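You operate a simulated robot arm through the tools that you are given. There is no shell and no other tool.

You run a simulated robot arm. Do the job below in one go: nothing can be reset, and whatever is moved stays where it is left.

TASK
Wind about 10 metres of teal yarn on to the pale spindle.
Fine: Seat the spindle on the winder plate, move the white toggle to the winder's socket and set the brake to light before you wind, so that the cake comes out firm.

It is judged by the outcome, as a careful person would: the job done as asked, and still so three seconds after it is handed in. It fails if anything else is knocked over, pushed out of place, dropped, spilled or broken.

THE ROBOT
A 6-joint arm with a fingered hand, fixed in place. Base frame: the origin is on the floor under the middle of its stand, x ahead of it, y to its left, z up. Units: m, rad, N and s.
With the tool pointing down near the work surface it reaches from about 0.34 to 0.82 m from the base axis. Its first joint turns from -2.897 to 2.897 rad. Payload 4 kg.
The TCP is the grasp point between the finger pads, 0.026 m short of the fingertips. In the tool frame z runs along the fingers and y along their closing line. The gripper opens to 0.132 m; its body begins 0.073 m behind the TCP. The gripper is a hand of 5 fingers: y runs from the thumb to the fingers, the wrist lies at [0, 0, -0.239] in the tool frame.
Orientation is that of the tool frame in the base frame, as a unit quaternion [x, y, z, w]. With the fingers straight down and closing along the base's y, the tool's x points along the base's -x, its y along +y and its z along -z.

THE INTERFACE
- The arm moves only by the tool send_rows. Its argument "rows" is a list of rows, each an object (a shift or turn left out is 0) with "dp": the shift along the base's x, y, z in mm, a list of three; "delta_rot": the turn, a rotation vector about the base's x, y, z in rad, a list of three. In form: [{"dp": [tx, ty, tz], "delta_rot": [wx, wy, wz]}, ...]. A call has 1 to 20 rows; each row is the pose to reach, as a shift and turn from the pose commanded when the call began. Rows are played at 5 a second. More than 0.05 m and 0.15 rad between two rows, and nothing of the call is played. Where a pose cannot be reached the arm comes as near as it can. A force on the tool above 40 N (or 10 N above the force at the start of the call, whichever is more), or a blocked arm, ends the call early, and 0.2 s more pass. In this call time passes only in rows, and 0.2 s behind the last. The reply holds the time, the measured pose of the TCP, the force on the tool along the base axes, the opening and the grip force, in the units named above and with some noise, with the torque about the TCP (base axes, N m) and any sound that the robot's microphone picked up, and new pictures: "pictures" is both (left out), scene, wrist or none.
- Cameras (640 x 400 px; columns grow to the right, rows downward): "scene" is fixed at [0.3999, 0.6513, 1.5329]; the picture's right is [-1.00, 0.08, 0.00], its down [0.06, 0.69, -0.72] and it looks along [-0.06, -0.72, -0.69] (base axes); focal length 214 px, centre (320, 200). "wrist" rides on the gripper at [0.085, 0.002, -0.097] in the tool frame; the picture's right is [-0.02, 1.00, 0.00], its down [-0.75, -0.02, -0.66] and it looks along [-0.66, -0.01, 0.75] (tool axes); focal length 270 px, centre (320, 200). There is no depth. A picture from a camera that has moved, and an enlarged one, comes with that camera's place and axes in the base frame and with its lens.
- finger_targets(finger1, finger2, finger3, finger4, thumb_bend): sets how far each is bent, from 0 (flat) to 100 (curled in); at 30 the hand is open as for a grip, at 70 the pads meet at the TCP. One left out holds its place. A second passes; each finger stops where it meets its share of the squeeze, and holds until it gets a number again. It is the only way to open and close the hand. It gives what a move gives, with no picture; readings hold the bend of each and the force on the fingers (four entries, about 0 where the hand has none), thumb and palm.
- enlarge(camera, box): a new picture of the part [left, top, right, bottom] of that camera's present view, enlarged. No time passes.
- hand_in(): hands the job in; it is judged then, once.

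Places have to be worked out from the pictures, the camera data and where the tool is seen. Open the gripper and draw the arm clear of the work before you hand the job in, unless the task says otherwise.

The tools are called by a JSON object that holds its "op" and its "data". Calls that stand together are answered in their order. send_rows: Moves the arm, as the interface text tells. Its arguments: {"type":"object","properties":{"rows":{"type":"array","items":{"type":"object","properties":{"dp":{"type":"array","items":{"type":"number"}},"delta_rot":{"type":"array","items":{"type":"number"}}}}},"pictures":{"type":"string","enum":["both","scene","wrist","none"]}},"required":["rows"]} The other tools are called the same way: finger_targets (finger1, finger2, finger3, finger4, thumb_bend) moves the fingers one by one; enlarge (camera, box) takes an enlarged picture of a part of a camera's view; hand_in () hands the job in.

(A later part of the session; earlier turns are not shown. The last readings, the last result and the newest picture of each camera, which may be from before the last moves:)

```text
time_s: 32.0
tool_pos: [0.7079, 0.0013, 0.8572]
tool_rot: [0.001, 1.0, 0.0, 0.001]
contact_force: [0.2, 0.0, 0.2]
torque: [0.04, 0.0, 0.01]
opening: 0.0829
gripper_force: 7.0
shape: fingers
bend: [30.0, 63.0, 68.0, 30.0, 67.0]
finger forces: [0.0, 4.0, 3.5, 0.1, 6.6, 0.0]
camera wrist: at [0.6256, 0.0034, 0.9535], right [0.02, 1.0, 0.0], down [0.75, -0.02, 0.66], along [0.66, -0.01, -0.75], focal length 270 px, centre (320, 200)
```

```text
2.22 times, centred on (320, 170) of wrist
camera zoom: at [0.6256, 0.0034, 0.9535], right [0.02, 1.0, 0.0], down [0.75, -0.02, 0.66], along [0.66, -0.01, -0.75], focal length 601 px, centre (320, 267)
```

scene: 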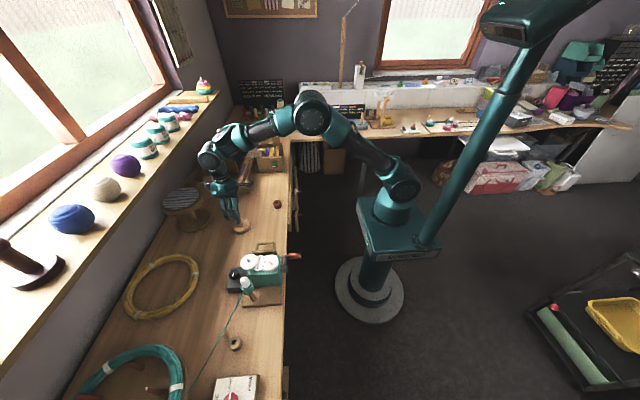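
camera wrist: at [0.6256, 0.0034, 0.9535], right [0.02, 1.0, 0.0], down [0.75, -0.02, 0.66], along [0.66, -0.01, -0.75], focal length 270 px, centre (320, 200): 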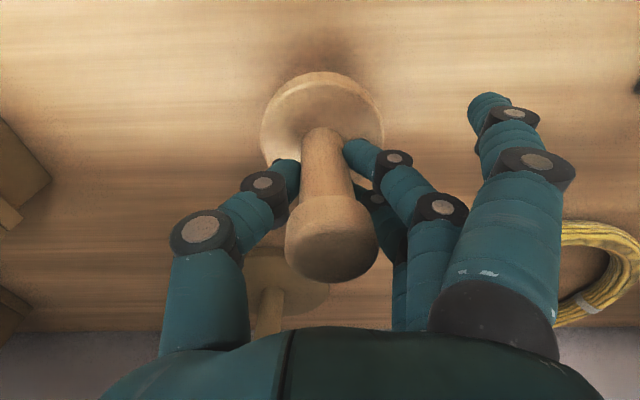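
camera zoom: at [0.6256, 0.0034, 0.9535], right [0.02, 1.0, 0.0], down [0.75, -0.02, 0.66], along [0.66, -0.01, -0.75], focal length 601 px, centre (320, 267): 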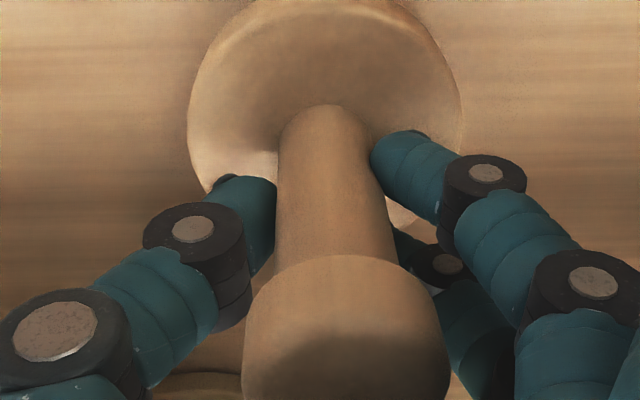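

The spindle lifts cleanly and hangs nearly upright (base centre at tool y ≈ +2.4 mm, tilt about 2°). I estimate the plate peg at (0.602, 0.261), tip z 0.917. I carry the spindle to a spot beside the plate where the wrist camera can see the peg, to refine it.

{"op": "send_rows", "data": {"rows": [{"dp": [0, 0, 35]}, {"dp": [0, 0, 75]}, {"dp": [-10, 15, 110]}, {"dp": [-30, 45, 145]}, {"dp": [-55, 80, 175]}, {"dp": [-80, 115, 190]}, {"dp": [-100, 145, 193]}, {"dp": [-108, 163, 193]}], "pictures": "both"}}

{"op": "enlarge", "data": {"camera": "wrist", "box": [380, 40, 500, 160]}}

{"op": "enlarge", "data": {"camera": "wrist", "box": [200, 80, 440, 260]}}

{"op": "enlarge", "data": {"camera": "scene", "box": [190, 170, 310, 290]}}

```text
refused: row 4 steps farther than a row can; nothing moved
```

```text
3.33 times, centred on (440, 100) of wrist
camera zoom: at [0.6256, 0.0034, 0.9535], right [0.02, 1.0, 0.0], down [0.75, -0.02, 0.66], along [0.66, -0.01, -0.75], focal length 901 px, centre (-80, 533)
```

zoom: 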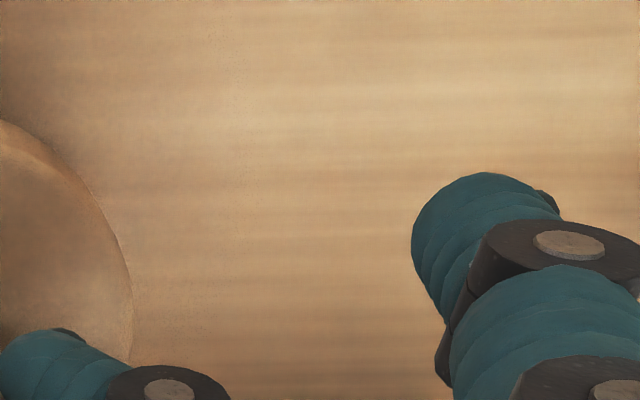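

```text
2.22 times, centred on (320, 170) of wrist
camera zoom: at [0.6256, 0.0034, 0.9535], right [0.02, 1.0, 0.0], down [0.75, -0.02, 0.66], along [0.66, -0.01, -0.75], focal length 601 px, centre (320, 267)
```

zoom: 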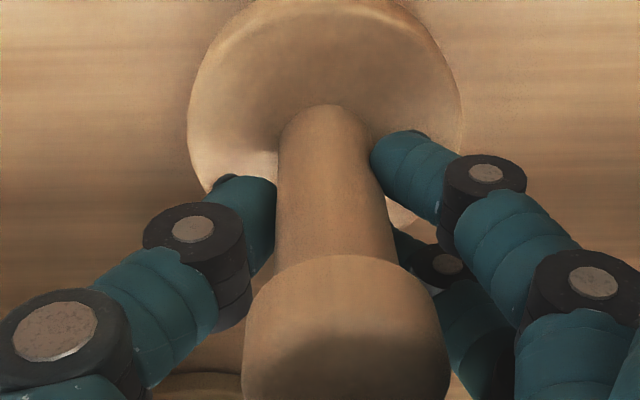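

```text
3.33 times, centred on (250, 230) of scene
camera zoom: at [0.3999, 0.6513, 1.5329], right [-1.0, 0.08, 0.0], down [0.06, 0.69, -0.72], along [-0.06, -0.72, -0.69], focal length 715 px, centre (553, 100)
```

zoom: 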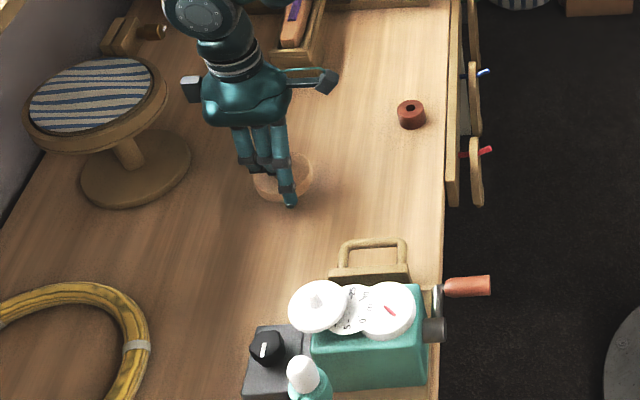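

One row stepped too far, so nothing moved. I send the same path with smaller steps.

{"op": "send_rows", "data": {"rows": [{"dp": [0, 0, 30]}, {"dp": [0, 0, 65]}, {"dp": [-5, 8, 98]}, {"dp": [-18, 26, 125]}, {"dp": [-36, 52, 150]}, {"dp": [-56, 82, 170]}, {"dp": [-76, 112, 184]}, {"dp": [-96, 140, 192]}, {"dp": [-108, 163, 193]}], "pictures": "both"}}

{"op": "enlarge", "data": {"camera": "wrist", "box": [380, 40, 500, 160]}}

{"op": "enlarge", "data": {"camera": "wrist", "box": [200, 80, 440, 260]}}

{"op": "enlarge", "data": {"camera": "scene", "box": [190, 170, 310, 290]}}

```text
time_s: 34.0
tool_pos: [0.5972, 0.1668, 1.0502]
tool_rot: [0.001, 1.0, 0.0, -0.001]
contact_force: [0.2, 0.5, 0.1]
torque: [-0.02, -0.01, -0.02]
opening: 0.0831
gripper_force: 6.2
shape: fingers
bend: [30.0, 63.0, 68.0, 30.0, 67.0]
finger forces: [0.0, 4.2, 3.4, 0.0, 6.5, 0.1]
camera wrist: at [0.5149, 0.1683, 1.146], right [0.02, 1.0, 0.0], down [0.75, -0.02, 0.66], along [0.66, -0.01, -0.75], focal length 270 px, centre (320, 200)
```

scene: 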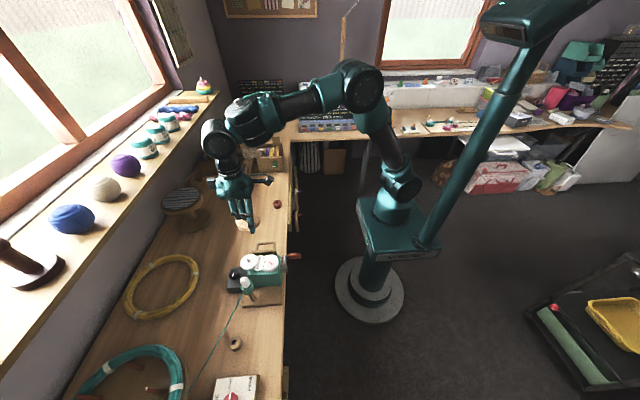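
wrist: 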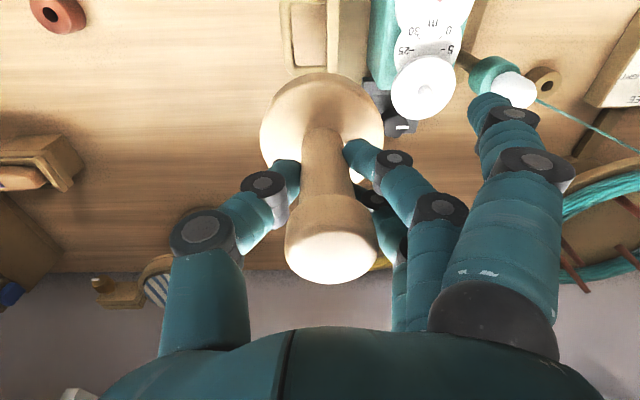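

```text
3.33 times, centred on (440, 100) of wrist
camera zoom: at [0.5149, 0.1683, 1.146], right [0.02, 1.0, 0.0], down [0.75, -0.02, 0.66], along [0.66, -0.01, -0.75], focal length 901 px, centre (-80, 533)
```

zoom: 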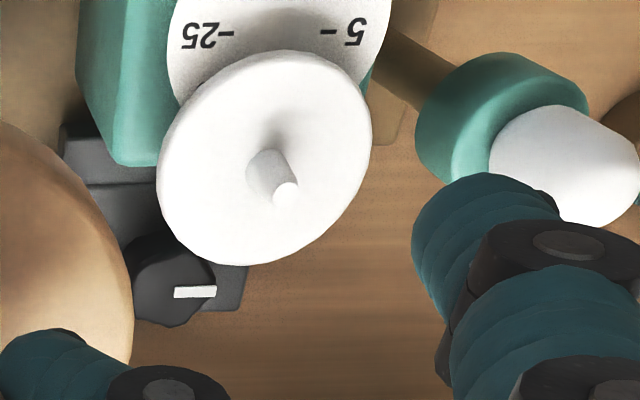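

```text
2.22 times, centred on (320, 170) of wrist
camera zoom: at [0.5149, 0.1683, 1.146], right [0.02, 1.0, 0.0], down [0.75, -0.02, 0.66], along [0.66, -0.01, -0.75], focal length 601 px, centre (320, 267)
```

zoom: 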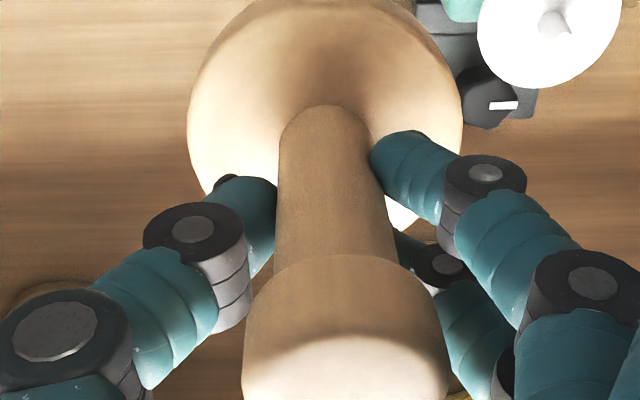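

```text
3.33 times, centred on (250, 230) of scene
camera zoom: at [0.3999, 0.6513, 1.5329], right [-1.0, 0.08, 0.0], down [0.06, 0.69, -0.72], along [-0.06, -0.72, -0.69], focal length 715 px, centre (553, 100)
```

zoom: 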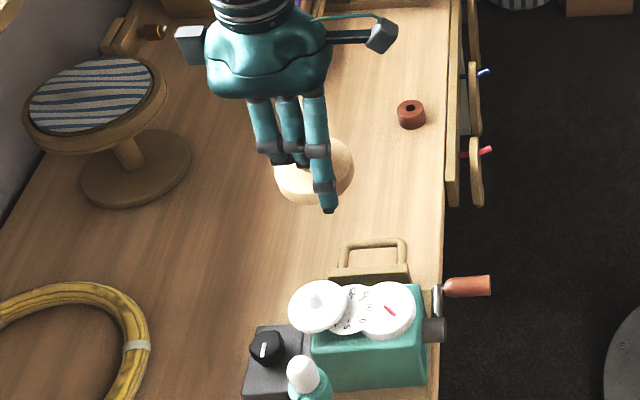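

Peg refined to axis (0.6025, 0.2605), tip z 0.918, plate top 0.900. It tapers from 10 to 7 mm. The spindle bottom centre is about (cam_x+0.086, cam_y). I move over the peg at z ≈ 1.03.

{"op": "send_rows", "data": {"rows": [{"dp": [0, 25, 0]}, {"dp": [1, 55, -5]}, {"dp": [1.5, 80, -12]}, {"dp": [1.5, 92, -18]}], "pictures": "both"}}

{"op": "enlarge", "data": {"camera": "scene", "box": [215, 220, 295, 300]}}

{"op": "enlarge", "data": {"camera": "wrist", "box": [220, 30, 440, 200]}}

```text
time_s: 35.0
tool_pos: [0.6, 0.258, 1.03]
tool_rot: [0.001, 1.0, 0.0, 0.0]
contact_force: [-0.4, -0.4, -0.2]
torque: [0.02, -0.01, 0.0]
opening: 0.0828
gripper_force: 7.5
shape: fingers
bend: [30.0, 63.0, 68.0, 30.0, 67.0]
finger forces: [0.0, 4.2, 3.4, 0.0, 6.5, 0.0]
camera wrist: at [0.517, 0.2583, 1.1263], right [0.02, 1.0, 0.0], down [0.75, -0.02, 0.66], along [0.66, -0.01, -0.75], focal length 270 px, centre (320, 200)
```

scene: 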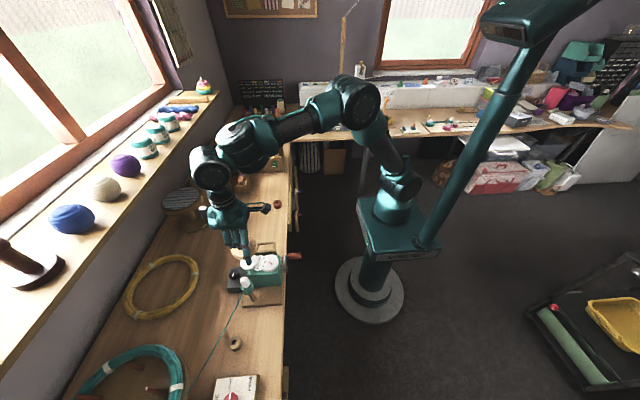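
wrist: 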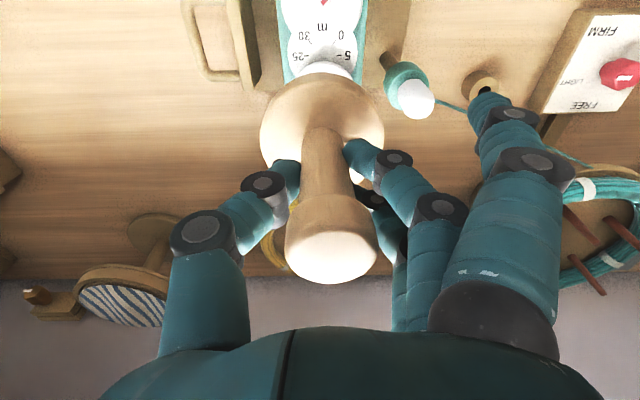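

```text
5.00 times, centred on (255, 260) of scene
camera zoom: at [0.3999, 0.6513, 1.5329], right [-1.0, 0.08, 0.0], down [0.06, 0.69, -0.72], along [-0.06, -0.72, -0.69], focal length 1072 px, centre (645, -100)
```

zoom: 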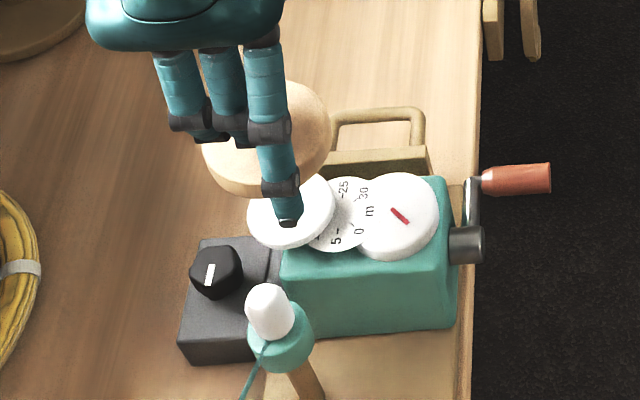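

```text
2.35 times, centred on (330, 115) of wrist
camera zoom: at [0.517, 0.2583, 1.1263], right [0.02, 1.0, 0.0], down [0.75, -0.02, 0.66], along [0.66, -0.01, -0.75], focal length 636 px, centre (296, 400)
```

zoom: 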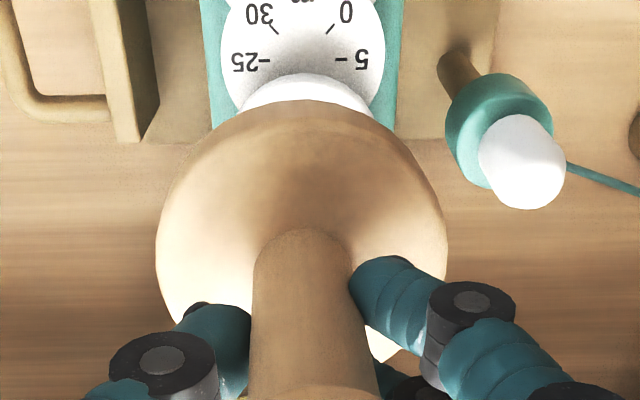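

Plate centre reads y ≈ 0.2606 and spindle bottom y ≈ 0.2587, so I shift +1.9 mm while lowering to just above the peg tip.

{"op": "send_rows", "data": {"rows": [{"dp": [-0.3, 1.9, -8]}, {"dp": [-0.3, 1.9, -18]}, {"dp": [-0.3, 1.9, -28]}], "pictures": "both"}}

{"op": "enlarge", "data": {"camera": "scene", "box": [225, 230, 285, 290]}}

{"op": "enlarge", "data": {"camera": "wrist", "box": [220, 30, 440, 200]}}

```text
time_s: 35.8
tool_pos: [0.6015, 0.2598, 1.0028]
tool_rot: [0.0, 1.0, 0.001, 0.001]
contact_force: [0.1, -1.0, -0.5]
torque: [0.01, -0.02, 0.02]
opening: 0.0828
gripper_force: 6.8
shape: fingers
bend: [30.0, 63.0, 68.0, 30.0, 67.0]
finger forces: [0.0, 4.2, 3.3, 0.1, 6.6, 0.0]
camera wrist: at [0.5185, 0.2605, 1.0987], right [0.02, 1.0, 0.0], down [0.75, -0.02, 0.66], along [0.66, -0.01, -0.75], focal length 270 px, centre (320, 200)
```

scene: 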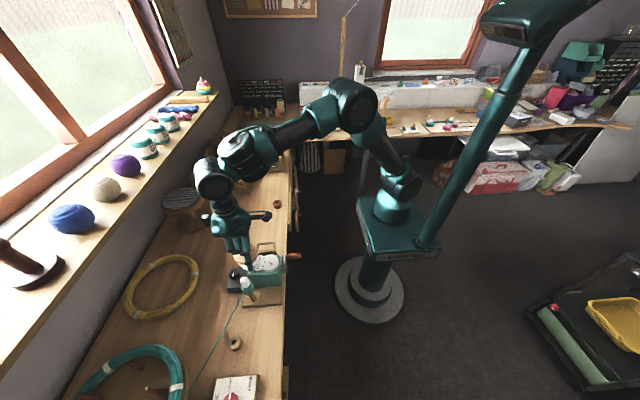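
wrist: 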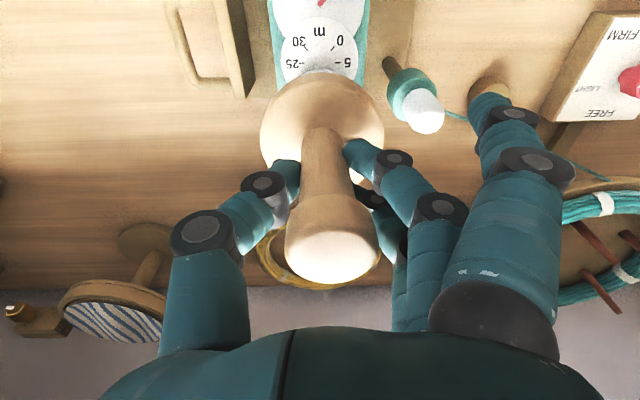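

```text
6.67 times, centred on (255, 260) of scene
camera zoom: at [0.3999, 0.6513, 1.5329], right [-1.0, 0.08, 0.0], down [0.06, 0.69, -0.72], along [-0.06, -0.72, -0.69], focal length 1430 px, centre (753, -200)
```

zoom: 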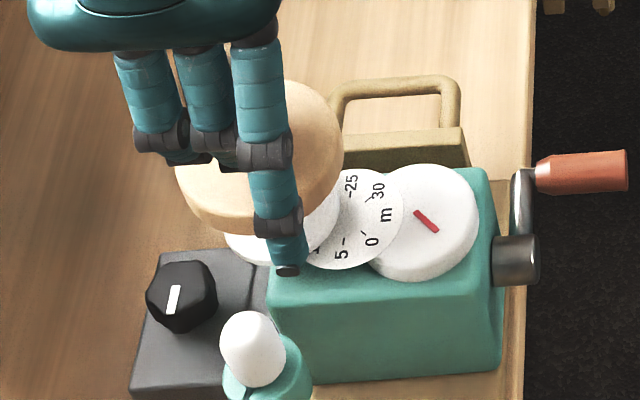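

```text
2.35 times, centred on (330, 115) of wrist
camera zoom: at [0.5185, 0.2605, 1.0987], right [0.02, 1.0, 0.0], down [0.75, -0.02, 0.66], along [0.66, -0.01, -0.75], focal length 636 px, centre (296, 400)
```

zoom: 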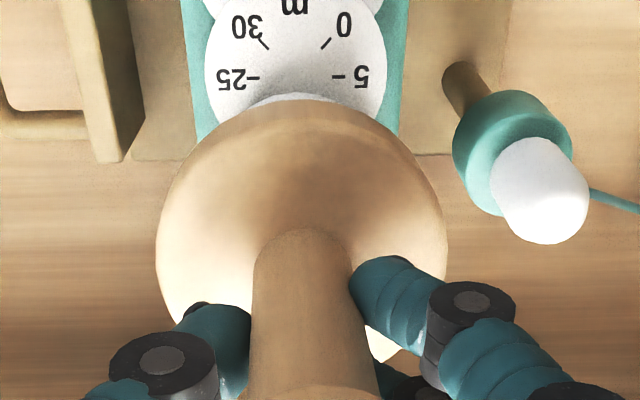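

x drifted about +1.5 mm, so I correct and step down 8 mm to the peg tip zone, watching force.

{"op": "send_rows", "data": {"rows": [{"dp": [-1.5, 0, -2]}, {"dp": [-1.5, 0, -5]}, {"dp": [-1.5, 0, -8]}], "pictures": "none"}}

```text
time_s: 36.6
tool_pos: [0.6002, 0.2579, 0.994]
tool_rot: [0.0, 1.0, 0.0, 0.0]
contact_force: [-1.5, -0.5, -0.1]
torque: [0.0, 0.0, 0.0]
opening: 0.0828
gripper_force: 7.4
shape: fingers
bend: [30.0, 63.0, 68.0, 30.0, 67.0]
finger forces: [0.1, 4.2, 3.4, 0.0, 6.4, 0.0]
```

{"op": "send_rows", "data": {"rows": [{"dp": [0, 0, -2]}, {"dp": [0, 0, -4]}, {"dp": [0, 0, -6]}], "pictures": "wrist"}}

{"op": "enlarge", "data": {"camera": "scene", "box": [225, 230, 285, 290]}}

```text
time_s: 37.4
tool_pos: [0.6012, 0.2581, 0.9897]
tool_rot: [0.001, 1.0, 0.0, 0.0]
contact_force: [-0.5, 1.1, -1.8]
torque: [0.0, -0.03, 0.0]
opening: 0.0827
gripper_force: 7.3
shape: fingers
bend: [30.0, 63.0, 68.0, 30.0, 67.0]
finger forces: [0.0, 4.1, 3.4, 0.0, 6.5, 0.0]
camera wrist: at [0.5164, 0.2598, 1.0852], right [0.02, 1.0, 0.0], down [0.75, -0.02, 0.66], along [0.66, -0.01, -0.75], focal length 270 px, centre (320, 200)
```

wrist: 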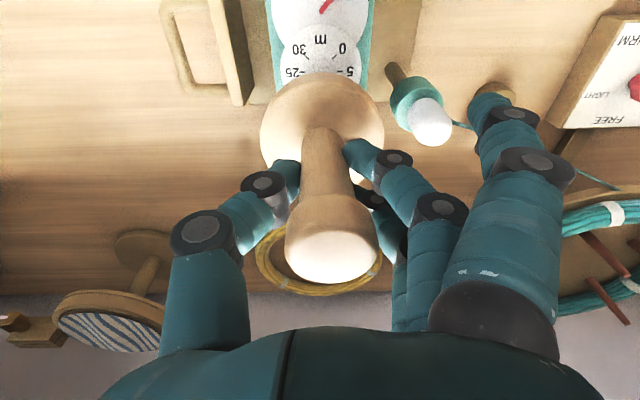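

```text
6.67 times, centred on (255, 260) of scene
camera zoom: at [0.3999, 0.6513, 1.5329], right [-1.0, 0.08, 0.0], down [0.06, 0.69, -0.72], along [-0.06, -0.72, -0.69], focal length 1430 px, centre (753, -200)
```

zoom: 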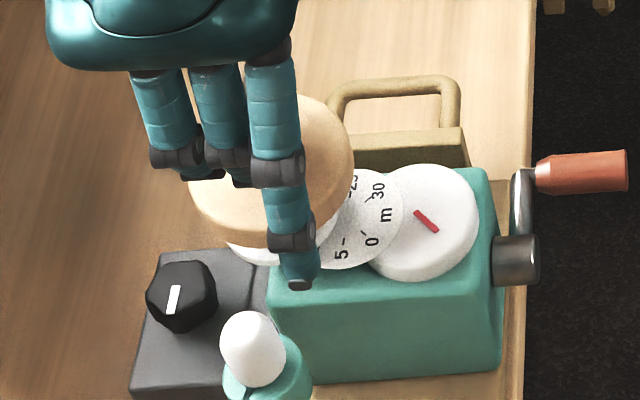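

No contact force at TCP 0.9897; continuing down in small steps.

{"op": "send_rows", "data": {"rows": [{"dp": [0, 0, -2]}, {"dp": [0, 0, -4]}, {"dp": [0, 0, -6]}], "pictures": "none"}}

```text
time_s: 38.2
tool_pos: [0.6001, 0.2591, 0.9819]
tool_rot: [0.0, 1.0, 0.0, 0.0]
contact_force: [-1.1, 0.4, -0.2]
torque: [0.01, -0.04, 0.01]
opening: 0.0826
gripper_force: 7.0
shape: fingers
bend: [30.0, 63.0, 68.0, 30.0, 67.0]
finger forces: [0.0, 4.1, 3.5, 0.1, 6.6, 0.0]
```

{"op": "send_rows", "data": {"rows": [{"dp": [0, 0, -1.5]}, {"dp": [0, 0, -3]}, {"dp": [0, 0, -4.5]}], "pictures": "wrist"}}

{"op": "enlarge", "data": {"camera": "scene", "box": [225, 230, 285, 290]}}

{"op": "enlarge", "data": {"camera": "wrist", "box": [220, 30, 440, 200]}}

```text
time_s: 39.0
tool_pos: [0.6009, 0.2599, 0.9771]
tool_rot: [0.0, 1.0, 0.0, 0.0]
contact_force: [0.0, -0.1, -0.1]
torque: [0.02, -0.02, 0.03]
opening: 0.0828
gripper_force: 6.4
shape: fingers
bend: [30.0, 63.0, 69.0, 30.0, 67.0]
finger forces: [0.0, 4.1, 3.6, 0.0, 6.7, 0.0]
camera wrist: at [0.5164, 0.2599, 1.0733], right [0.02, 1.0, 0.0], down [0.75, -0.02, 0.66], along [0.66, -0.01, -0.75], focal length 270 px, centre (320, 200)
```

wrist: 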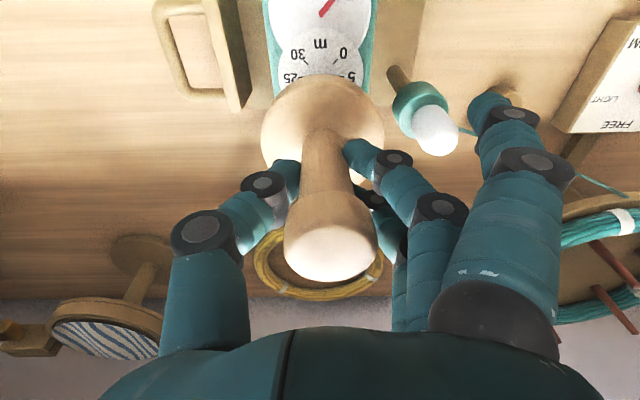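

```text
6.67 times, centred on (255, 260) of scene
camera zoom: at [0.3999, 0.6513, 1.5329], right [-1.0, 0.08, 0.0], down [0.06, 0.69, -0.72], along [-0.06, -0.72, -0.69], focal length 1430 px, centre (753, -200)
```

zoom: 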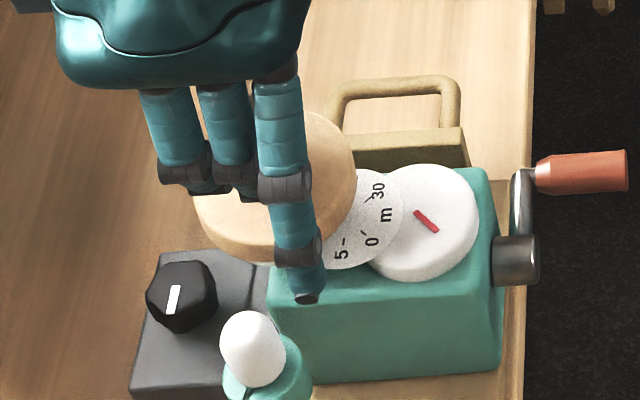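

```text
2.35 times, centred on (330, 115) of wrist
camera zoom: at [0.5164, 0.2599, 1.0733], right [0.02, 1.0, 0.0], down [0.75, -0.02, 0.66], along [0.66, -0.01, -0.75], focal length 636 px, centre (296, 400)
```

zoom: 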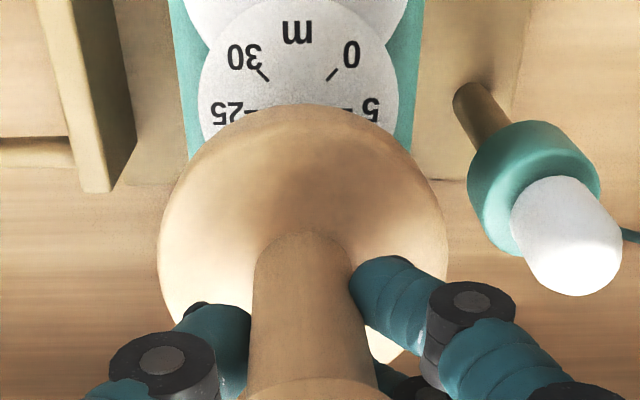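

The disc shifted by a hair in the grip, so it's starting to meet the plate. Two more millimetres to feel the seat.

{"op": "send_rows", "data": {"rows": [{"dp": [0, 0, -1]}, {"dp": [0, 0, -2]}, {"dp": [0, 0, -3]}], "pictures": "wrist"}}

{"op": "enlarge", "data": {"camera": "wrist", "box": [220, 30, 440, 200]}}

{"op": "enlarge", "data": {"camera": "scene", "box": [225, 230, 285, 290]}}

```text
time_s: 39.8
tool_pos: [0.6, 0.2586, 0.9752]
tool_rot: [0.001, 1.0, 0.0, 0.0]
contact_force: [0.7, 0.0, 1.0]
torque: [-0.02, -0.01, 0.0]
opening: 0.0827
gripper_force: 7.3
shape: fingers
bend: [30.0, 63.0, 69.0, 30.0, 67.0]
finger forces: [0.1, 3.9, 3.8, 0.0, 6.7, 0.0]
camera wrist: at [0.5163, 0.26, 1.0709], right [0.02, 1.0, 0.0], down [0.75, -0.02, 0.66], along [0.66, -0.01, -0.75], focal length 270 px, centre (320, 200)
```

wrist: 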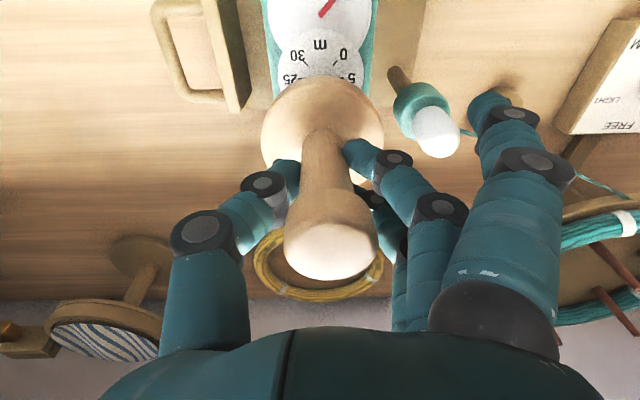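

```text
2.35 times, centred on (330, 115) of wrist
camera zoom: at [0.5163, 0.26, 1.0709], right [0.02, 1.0, 0.0], down [0.75, -0.02, 0.66], along [0.66, -0.01, -0.75], focal length 636 px, centre (296, 400)
```

zoom: 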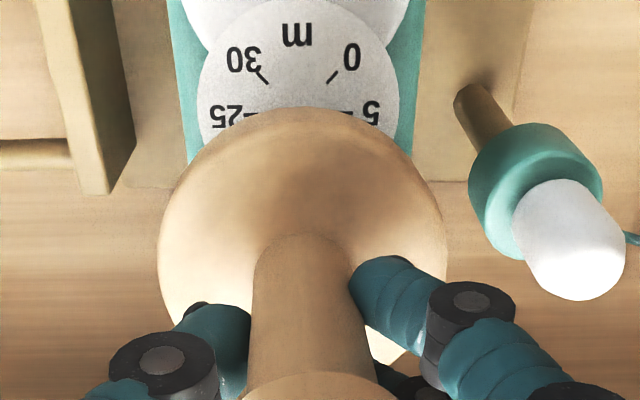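

```text
6.67 times, centred on (255, 260) of scene
camera zoom: at [0.3999, 0.6513, 1.5329], right [-1.0, 0.08, 0.0], down [0.06, 0.69, -0.72], along [-0.06, -0.72, -0.69], focal length 1430 px, centre (753, -200)
```

zoom: 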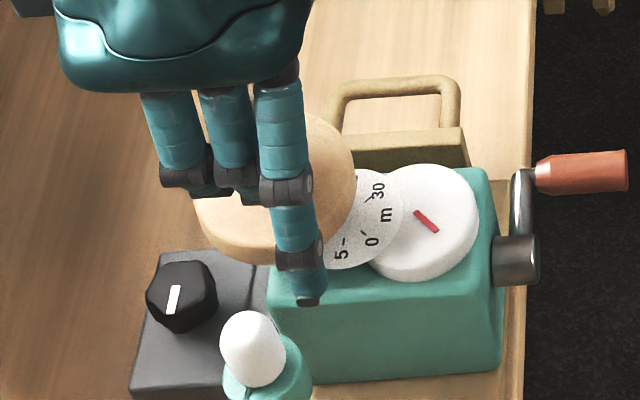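

At TCP 0.975 the spindle's bottom is at about 0.90, level with the plate top and below the peg tip, so the peg is in the hole. I press 2 mm more, then release gently.

{"op": "send_rows", "data": {"rows": [{"dp": [0, 0, -1]}, {"dp": [0, 0, -2]}], "pictures": "none"}}

{"op": "finger_targets", "data": {"finger2": 61, "finger3": 64, "thumb_bend": 64}}

{"op": "enlarge", "data": {"camera": "wrist", "box": [200, 50, 440, 230]}}

```text
time_s: 40.4
tool_pos: [0.5996, 0.2586, 0.9739]
tool_rot: [0.001, 1.0, -0.001, 0.001]
contact_force: [0.1, -0.1, 0.0]
torque: [0.03, -0.03, 0.0]
opening: 0.0829
gripper_force: 6.8
shape: fingers
bend: [30.0, 63.0, 69.0, 30.0, 67.0]
finger forces: [0.0, 3.8, 3.9, 0.0, 6.7, 0.0]
```

```text
time_s: 41.4
tool_pos: [0.6012, 0.2591, 0.9735]
tool_rot: [0.0, 1.0, 0.0, 0.0]
contact_force: [0.2, -0.2, 1.5]
torque: [-0.04, 0.02, -0.04]
opening: 0.0849
gripper_force: 0.4
shape: fingers
bend: [30.0, 61.0, 64.0, 30.0, 64.0]
finger forces: [0.0, 0.0, 0.3, 0.0, 0.2, 0.0]
```

```text
2.22 times, centred on (320, 140) of wrist
camera zoom: at [0.516, 0.2599, 1.0691], right [0.02, 1.0, 0.0], down [0.75, -0.02, 0.66], along [0.66, -0.01, -0.75], focal length 601 px, centre (320, 333)
```

zoom: 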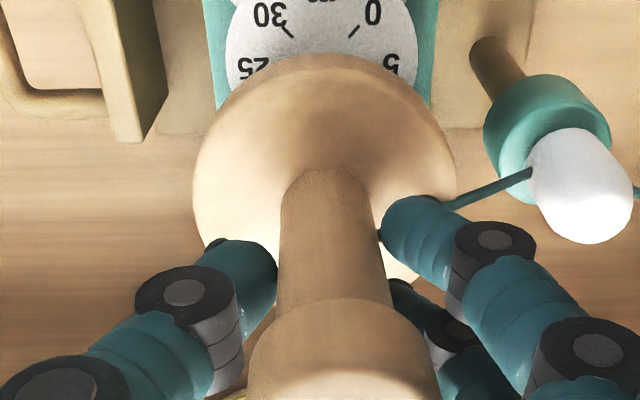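

The yarn now runs from the toggle to the spindle stem, so the spindle is seated and hooked up. I open the fingers and rise.

{"op": "finger_targets", "data": {"finger2": 44, "finger3": 44, "thumb_bend": 44}}

{"op": "send_rows", "data": {"rows": [{"dp": [0, 0, 10]}, {"dp": [0, 0, 30]}, {"dp": [0, 0, 55]}, {"dp": [0, 0, 85]}, {"dp": [0, 0, 120]}], "pictures": "both"}}

{"op": "enlarge", "data": {"camera": "wrist", "box": [200, 10, 440, 190]}}

{"op": "enlarge", "data": {"camera": "scene", "box": [225, 230, 305, 310]}}

```text
time_s: 42.4
tool_pos: [0.6003, 0.2588, 0.9732]
tool_rot: [0.0, 1.0, 0.0, 0.0]
contact_force: [-0.6, 0.0, 0.9]
torque: [0.01, 0.0, 0.02]
opening: 0.1162
gripper_force: 0.0
shape: fingers
bend: [30.0, 44.0, 44.0, 30.0, 44.0]
finger forces: [0.0, 0.0, 0.0, 0.1, 0.0, 0.1]
```

```text
time_s: 43.6
tool_pos: [0.5981, 0.2575, 1.0925]
tool_rot: [0.0, 1.0, 0.0, 0.0]
contact_force: [0.4, -0.6, -0.8]
torque: [0.0, 0.01, -0.01]
opening: 0.1162
gripper_force: 0.2
shape: fingers
bend: [30.0, 44.0, 44.0, 30.0, 44.0]
finger forces: [0.0, 0.0, 0.0, 0.0, 0.1, 0.0]
camera wrist: at [0.5148, 0.2593, 1.1889], right [0.02, 1.0, 0.0], down [0.75, -0.02, 0.66], along [0.66, -0.01, -0.75], focal length 270 px, centre (320, 200)
```

scene: 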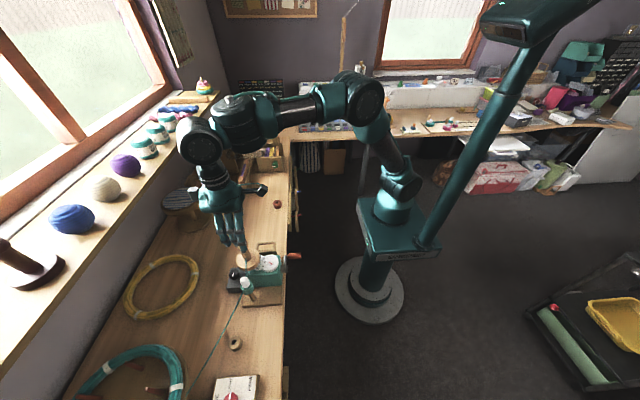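
wrist: 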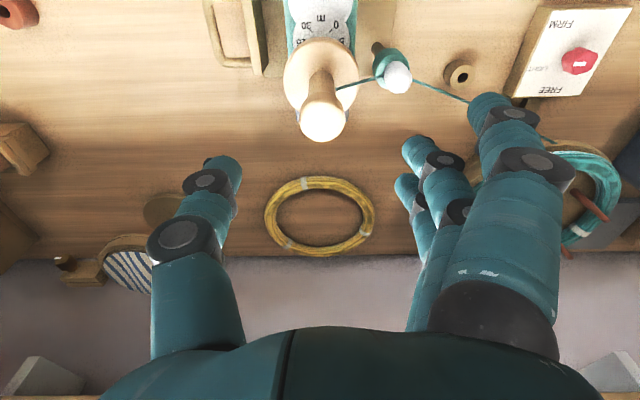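

```text
2.22 times, centred on (320, 100) of wrist
camera zoom: at [0.5148, 0.2593, 1.1889], right [0.02, 1.0, 0.0], down [0.75, -0.02, 0.66], along [0.66, -0.01, -0.75], focal length 601 px, centre (320, 422)
```

zoom: 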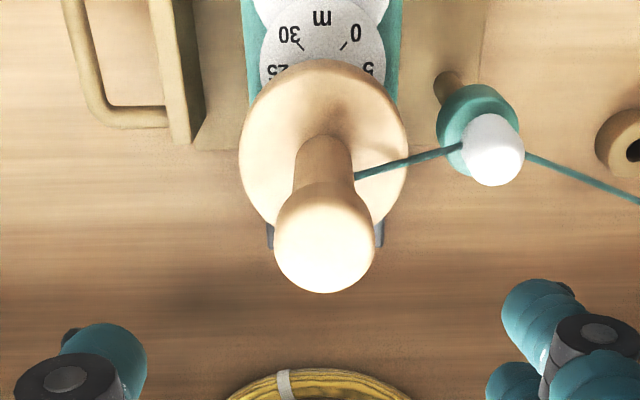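

```text
5.00 times, centred on (265, 270) of scene
camera zoom: at [0.3999, 0.6513, 1.5329], right [-1.0, 0.08, 0.0], down [0.06, 0.69, -0.72], along [-0.06, -0.72, -0.69], focal length 1072 px, centre (595, -150)
```

zoom: 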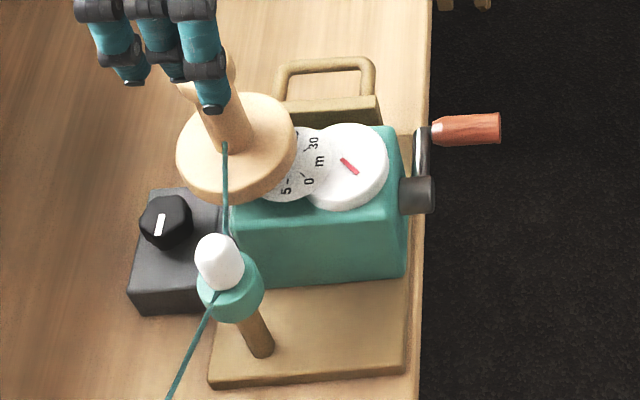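

The spindle is seated. Now the brake: I zoom to verify the knob's pointer from here.

{"op": "enlarge", "data": {"camera": "wrist", "box": [500, 0, 640, 110]}}

{"op": "enlarge", "data": {"camera": "scene", "box": [205, 365, 269, 400]}}

```text
3.64 times, centred on (570, 55) of wrist
camera zoom: at [0.5148, 0.2593, 1.1889], right [0.02, 1.0, 0.0], down [0.75, -0.02, 0.66], along [0.66, -0.01, -0.75], focal length 983 px, centre (-589, 727)
```

zoom: 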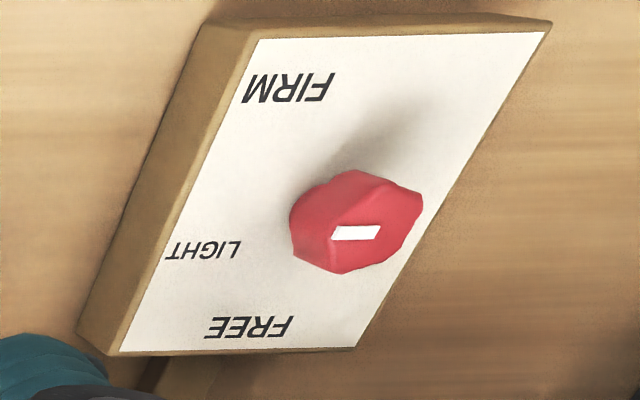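

```text
10.00 times, centred on (237, 382) of scene
camera zoom: at [0.3999, 0.6513, 1.5329], right [-1.0, 0.08, 0.0], down [0.06, 0.69, -0.72], along [-0.06, -0.72, -0.69], focal length 2145 px, centre (1150, -1625)
```

zoom: 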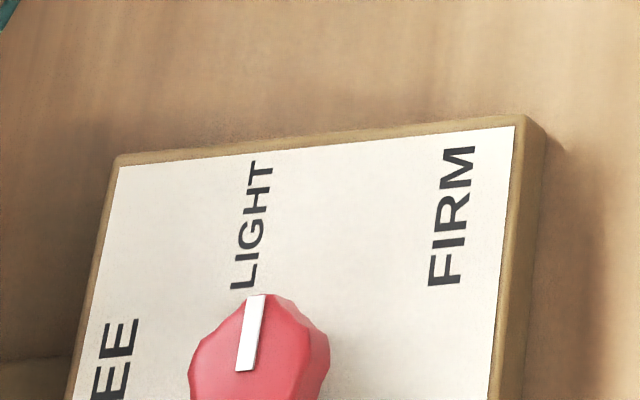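

The pointer is parallel to y, pointing −y (−90°), while LIGHT is near −70°. I need about +20° CCW seen from above. I travel high over to the brake side first.

{"op": "send_rows", "data": {"rows": [{"dp": [-10, 40, 0]}, {"dp": [-20, 85, 0]}, {"dp": [-32, 130, -3]}, {"dp": [-44, 172, -10]}, {"dp": [-56, 212, -18]}, {"dp": [-68, 252, -26]}, {"dp": [-78, 292, -32]}], "pictures": "none"}}

{"op": "send_rows", "data": {"rows": [{"dp": [5, 5, -5], "delta_rot": [0, -0.12, 0]}, {"dp": [15, 12, -15], "delta_rot": [0, -0.24, 0]}, {"dp": [25, 20, -25], "delta_rot": [0, -0.34, 0]}, {"dp": [35, 25, -35], "delta_rot": [0, -0.43, 0]}], "pictures": "both"}}

{"op": "enlarge", "data": {"camera": "wrist", "box": [220, 30, 440, 230]}}

```text
time_s: 45.2
tool_pos: [0.5206, 0.5498, 1.0625]
tool_rot: [0.001, 1.0, 0.001, 0.001]
contact_force: [0.0, 0.1, 0.3]
torque: [0.01, 0.02, 0.0]
opening: 0.1163
gripper_force: 0.0
shape: fingers
bend: [30.0, 44.0, 44.0, 30.0, 44.0]
finger forces: [0.0, 0.0, 0.1, 0.0, 0.0, 0.1]
```

```text
time_s: 46.2
tool_pos: [0.5369, 0.5553, 1.0269]
tool_rot: [0.001, 0.978, -0.002, 0.211]
contact_force: [0.8, 0.5, 0.6]
torque: [0.03, -0.01, 0.0]
opening: 0.1165
gripper_force: 0.1
shape: fingers
bend: [30.0, 44.0, 44.0, 30.0, 44.0]
finger forces: [0.0, 0.1, 0.1, 0.1, 0.1, 0.1]
out of reach, approached as far as the arm can: row 3, 4
camera wrist: at [0.4214, 0.5571, 1.0797], right [0.02, 1.0, 0.0], down [0.41, -0.01, 0.91], along [0.91, -0.02, -0.42], focal length 270 px, centre (320, 200)
```

scene: 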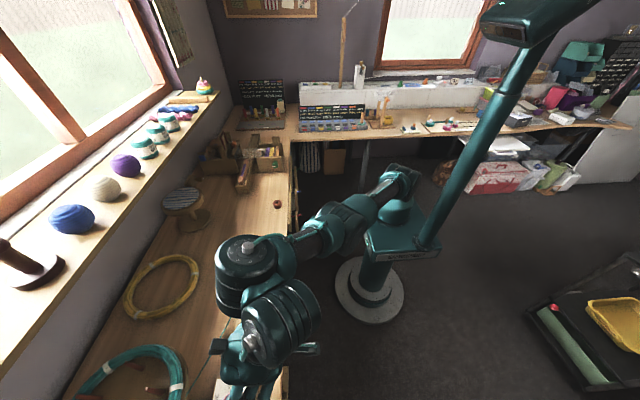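
wrist: 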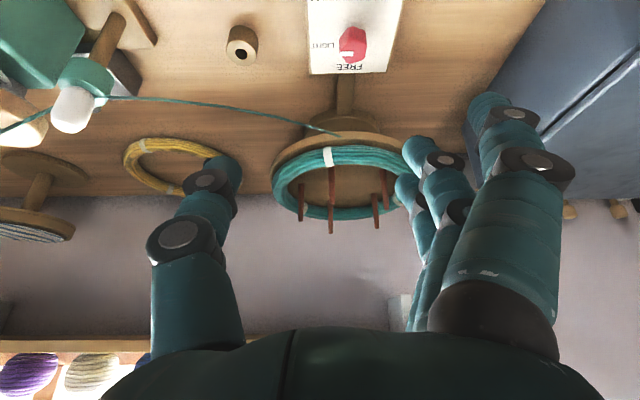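

```text
2.00 times, centred on (330, 130) of wrist
camera zoom: at [0.4214, 0.5571, 1.0797], right [0.02, 1.0, 0.0], down [0.41, -0.01, 0.91], along [0.91, -0.02, -0.42], focal length 541 px, centre (300, 340)
```

zoom: 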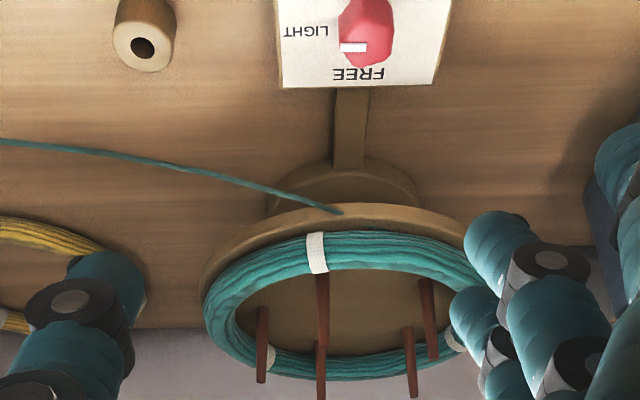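

The rotation was reached but the position fell about 28 mm short at this height. Reach should improve lower down, so I lower towards z ≈ 0.90 while staying above the knob.

{"op": "send_rows", "data": {"rows": [{"dp": [0, 0, -25]}, {"dp": [0, 0, -50]}, {"dp": [5, 3, -75]}, {"dp": [10, 5, -100]}, {"dp": [15, 5, -120]}], "pictures": "both"}}

{"op": "enlarge", "data": {"camera": "scene", "box": [180, 300, 320, 400]}}

```text
time_s: 47.4
tool_pos: [0.5307, 0.5644, 0.9689]
tool_rot: [0.005, 0.983, -0.024, 0.184]
contact_force: [-0.7, 0.2, 0.5]
torque: [0.0, 0.01, 0.02]
opening: 0.1163
gripper_force: 0.0
shape: fingers
bend: [30.0, 44.0, 44.0, 30.0, 44.0]
finger forces: [0.1, 0.0, 0.0, 0.0, 0.0, 0.1]
out of reach, approached as far as the arm can: row 1, 2, 3, 4, 5
camera wrist: at [0.4172, 0.5695, 1.0277], right [0.04, 1.0, -0.04], down [0.46, 0.02, 0.89], along [0.89, -0.05, -0.46], focal length 270 px, centre (320, 200)
```

scene: 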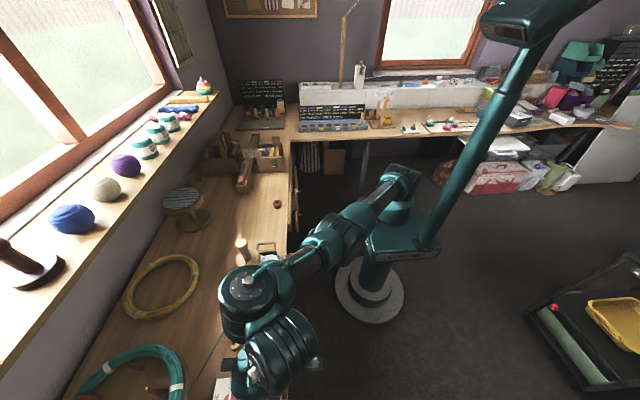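
wrist: 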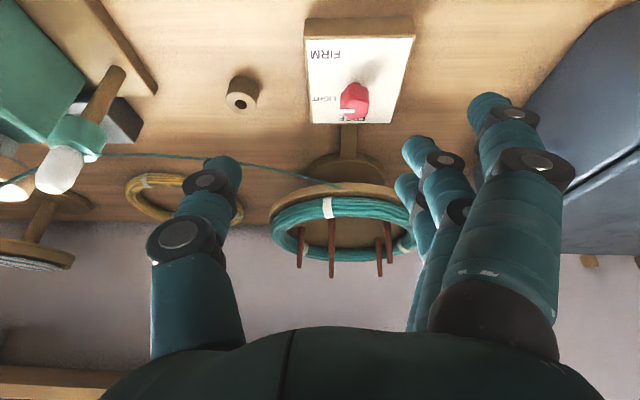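

```text
4.00 times, centred on (250, 350) of scene
camera zoom: at [0.3999, 0.6513, 1.5329], right [-1.0, 0.08, 0.0], down [0.06, 0.69, -0.72], along [-0.06, -0.72, -0.69], focal length 858 px, centre (600, -400)
```

zoom: 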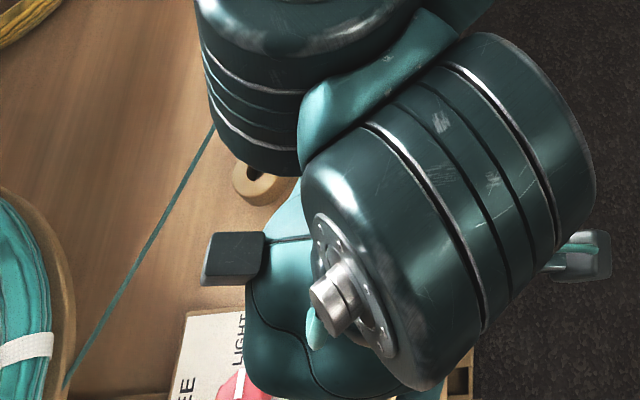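

Tilting about base y runs into a joint limit. I back off, up and inward, returning the tool to vertical, then will try the natural orientation: hand yawed to the arm's azimuth with a small radial tilt.

{"op": "send_rows", "data": {"rows": [{"dp": [-10, -10, 25], "delta_rot": [0, 0.1, 0]}, {"dp": [-20, -20, 50], "delta_rot": [0, 0.2, 0]}, {"dp": [-30, -35, 75], "delta_rot": [0, 0.32, 0]}, {"dp": [-40, -50, 92], "delta_rot": [0, 0.43, 0]}], "pictures": "none"}}

```text
time_s: 48.4
tool_pos: [0.4974, 0.5228, 1.0539]
tool_rot: [0.001, 1.0, -0.026, -0.011]
contact_force: [0.4, -0.6, 0.2]
torque: [0.01, 0.03, 0.0]
opening: 0.1163
gripper_force: 0.0
shape: fingers
bend: [30.0, 44.0, 44.0, 30.0, 44.0]
finger forces: [0.0, 0.0, 0.0, 0.0, 0.0, 0.0]
out of reach, approached as far as the arm can: row 4
```

A wrist joint seems near its limit in this yaw. I level the tool and yaw the hand toward the arm's azimuth (+0.45 rad) in place.

{"op": "send_rows", "data": {"rows": [{"dp": [0, 0, 0], "delta_rot": [0.03, -0.015, 0.08]}, {"dp": [0, 0, 0], "delta_rot": [0.052, -0.022, 0.2]}, {"dp": [0, 0, 0], "delta_rot": [0.052, -0.022, 0.33]}, {"dp": [0, 0, 0], "delta_rot": [0.052, -0.022, 0.45]}], "pictures": "wrist"}}

```text
time_s: 49.4
tool_pos: [0.4983, 0.5227, 1.0539]
tool_rot: [-0.224, 0.974, -0.005, -0.013]
contact_force: [0.3, -0.2, 0.1]
torque: [-0.01, 0.03, 0.01]
opening: 0.1163
gripper_force: 0.1
shape: fingers
bend: [30.0, 44.0, 44.0, 30.0, 44.0]
finger forces: [0.0, 0.1, 0.0, 0.0, 0.1, 0.0]
out of reach, approached as far as the arm can: row 1
camera wrist: at [0.4243, 0.4877, 1.1528], right [-0.42, 0.91, 0.0], down [0.7, 0.33, 0.64], along [0.58, 0.26, -0.77], focal length 270 px, centre (320, 200)
```

wrist: 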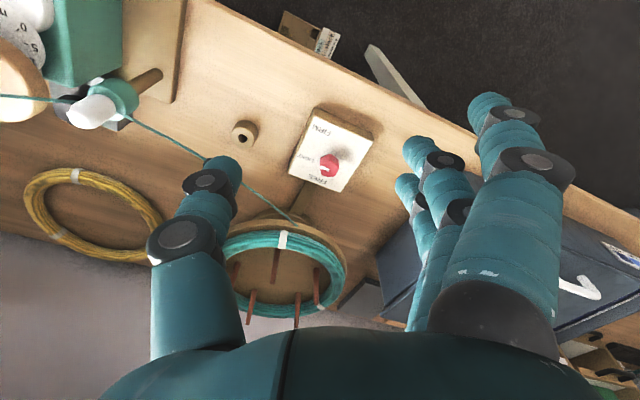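

Yaw in this direction is free. I complete the yaw to about 0.77 rad.

{"op": "send_rows", "data": {"rows": [{"dp": [10, 8, -10], "delta_rot": [0, 0.01, 0.11]}, {"dp": [20, 15, -25], "delta_rot": [0, 0.02, 0.22]}, {"dp": [30, 20, -40], "delta_rot": [0, 0.02, 0.32]}], "pictures": "none"}}

```text
time_s: 50.2
tool_pos: [0.5294, 0.542, 1.0139]
tool_rot: [-0.376, 0.927, -0.005, -0.022]
contact_force: [0.3, 0.4, 0.3]
torque: [-0.01, 0.02, 0.01]
opening: 0.1161
gripper_force: 0.1
shape: fingers
bend: [30.0, 44.0, 44.0, 30.0, 44.0]
finger forces: [0.0, 0.1, 0.0, 0.1, 0.1, 0.0]
```

Orientation now is tool-down with 44° yaw. I apply an outward radial tilt of about 0.25 rad and approach to above the brake (z ≈ 0.93).

{"op": "send_rows", "data": {"rows": [{"dp": [12, 5, -15], "delta_rot": [0.07, -0.072, 0]}, {"dp": [25, 10, -35], "delta_rot": [0.14, -0.144, 0]}, {"dp": [40, 17, -60], "delta_rot": [0.205, -0.212, 0]}, {"dp": [56, 23, -84], "delta_rot": [0.205, -0.212, 0]}], "pictures": "both"}}

{"op": "enlarge", "data": {"camera": "wrist", "box": [200, 30, 440, 230]}}

{"op": "enlarge", "data": {"camera": "scene", "box": [180, 300, 320, 400]}}

```text
time_s: 51.2
tool_pos: [0.5849, 0.5659, 0.94]
tool_rot: [-0.374, 0.92, 0.044, 0.111]
contact_force: [-0.1, 0.0, 0.6]
torque: [-0.02, -0.01, 0.0]
opening: 0.1165
gripper_force: 0.0
shape: fingers
bend: [30.0, 44.0, 44.0, 30.0, 44.0]
finger forces: [0.1, 0.0, 0.0, 0.0, 0.0, 0.1]
out of reach, approached as far as the arm can: row 1, 4
camera wrist: at [0.5085, 0.4939, 1.0135], right [-0.68, 0.73, 0.0], down [0.42, 0.39, 0.82], along [0.6, 0.56, -0.58], focal length 270 px, centre (320, 200)
```

scene: 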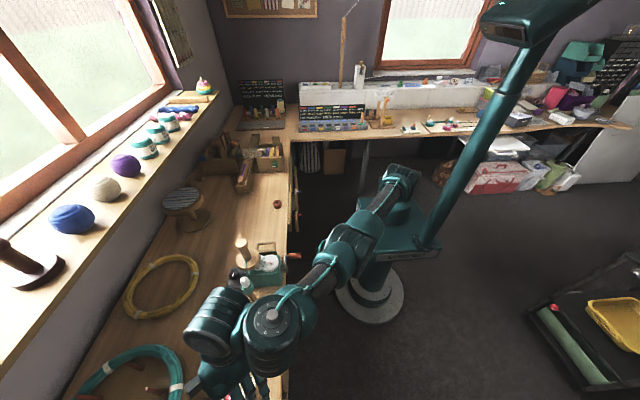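
wrist: 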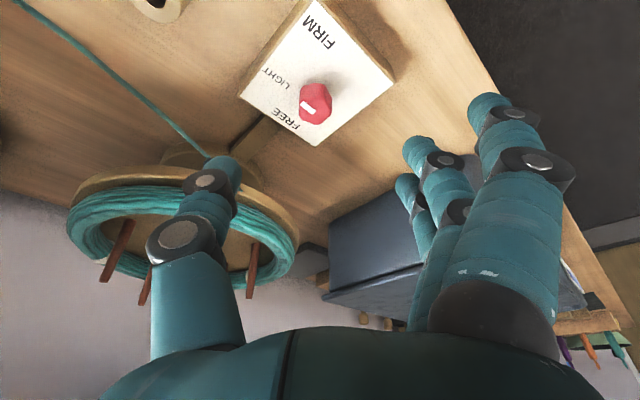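

```text
2.00 times, centred on (320, 130) of wrist
camera zoom: at [0.5085, 0.4939, 1.0135], right [-0.68, 0.73, 0.0], down [0.42, 0.39, 0.82], along [0.6, 0.56, -0.58], focal length 541 px, centre (320, 340)
```

zoom: 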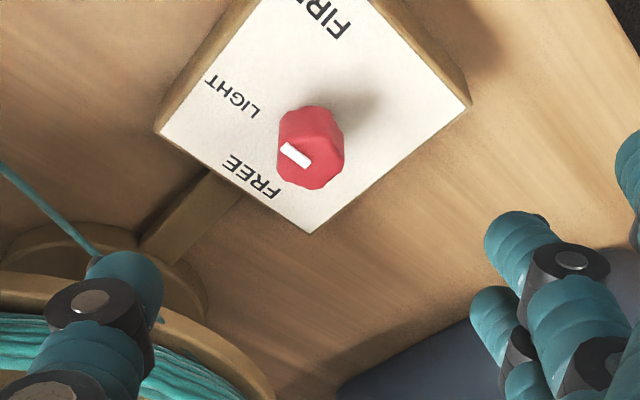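

```text
4.00 times, centred on (250, 350) of scene
camera zoom: at [0.3999, 0.6513, 1.5329], right [-1.0, 0.08, 0.0], down [0.06, 0.69, -0.72], along [-0.06, -0.72, -0.69], focal length 858 px, centre (600, -400)
```

zoom: 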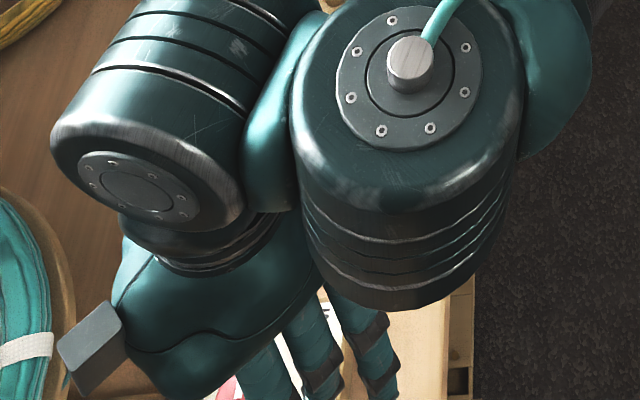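

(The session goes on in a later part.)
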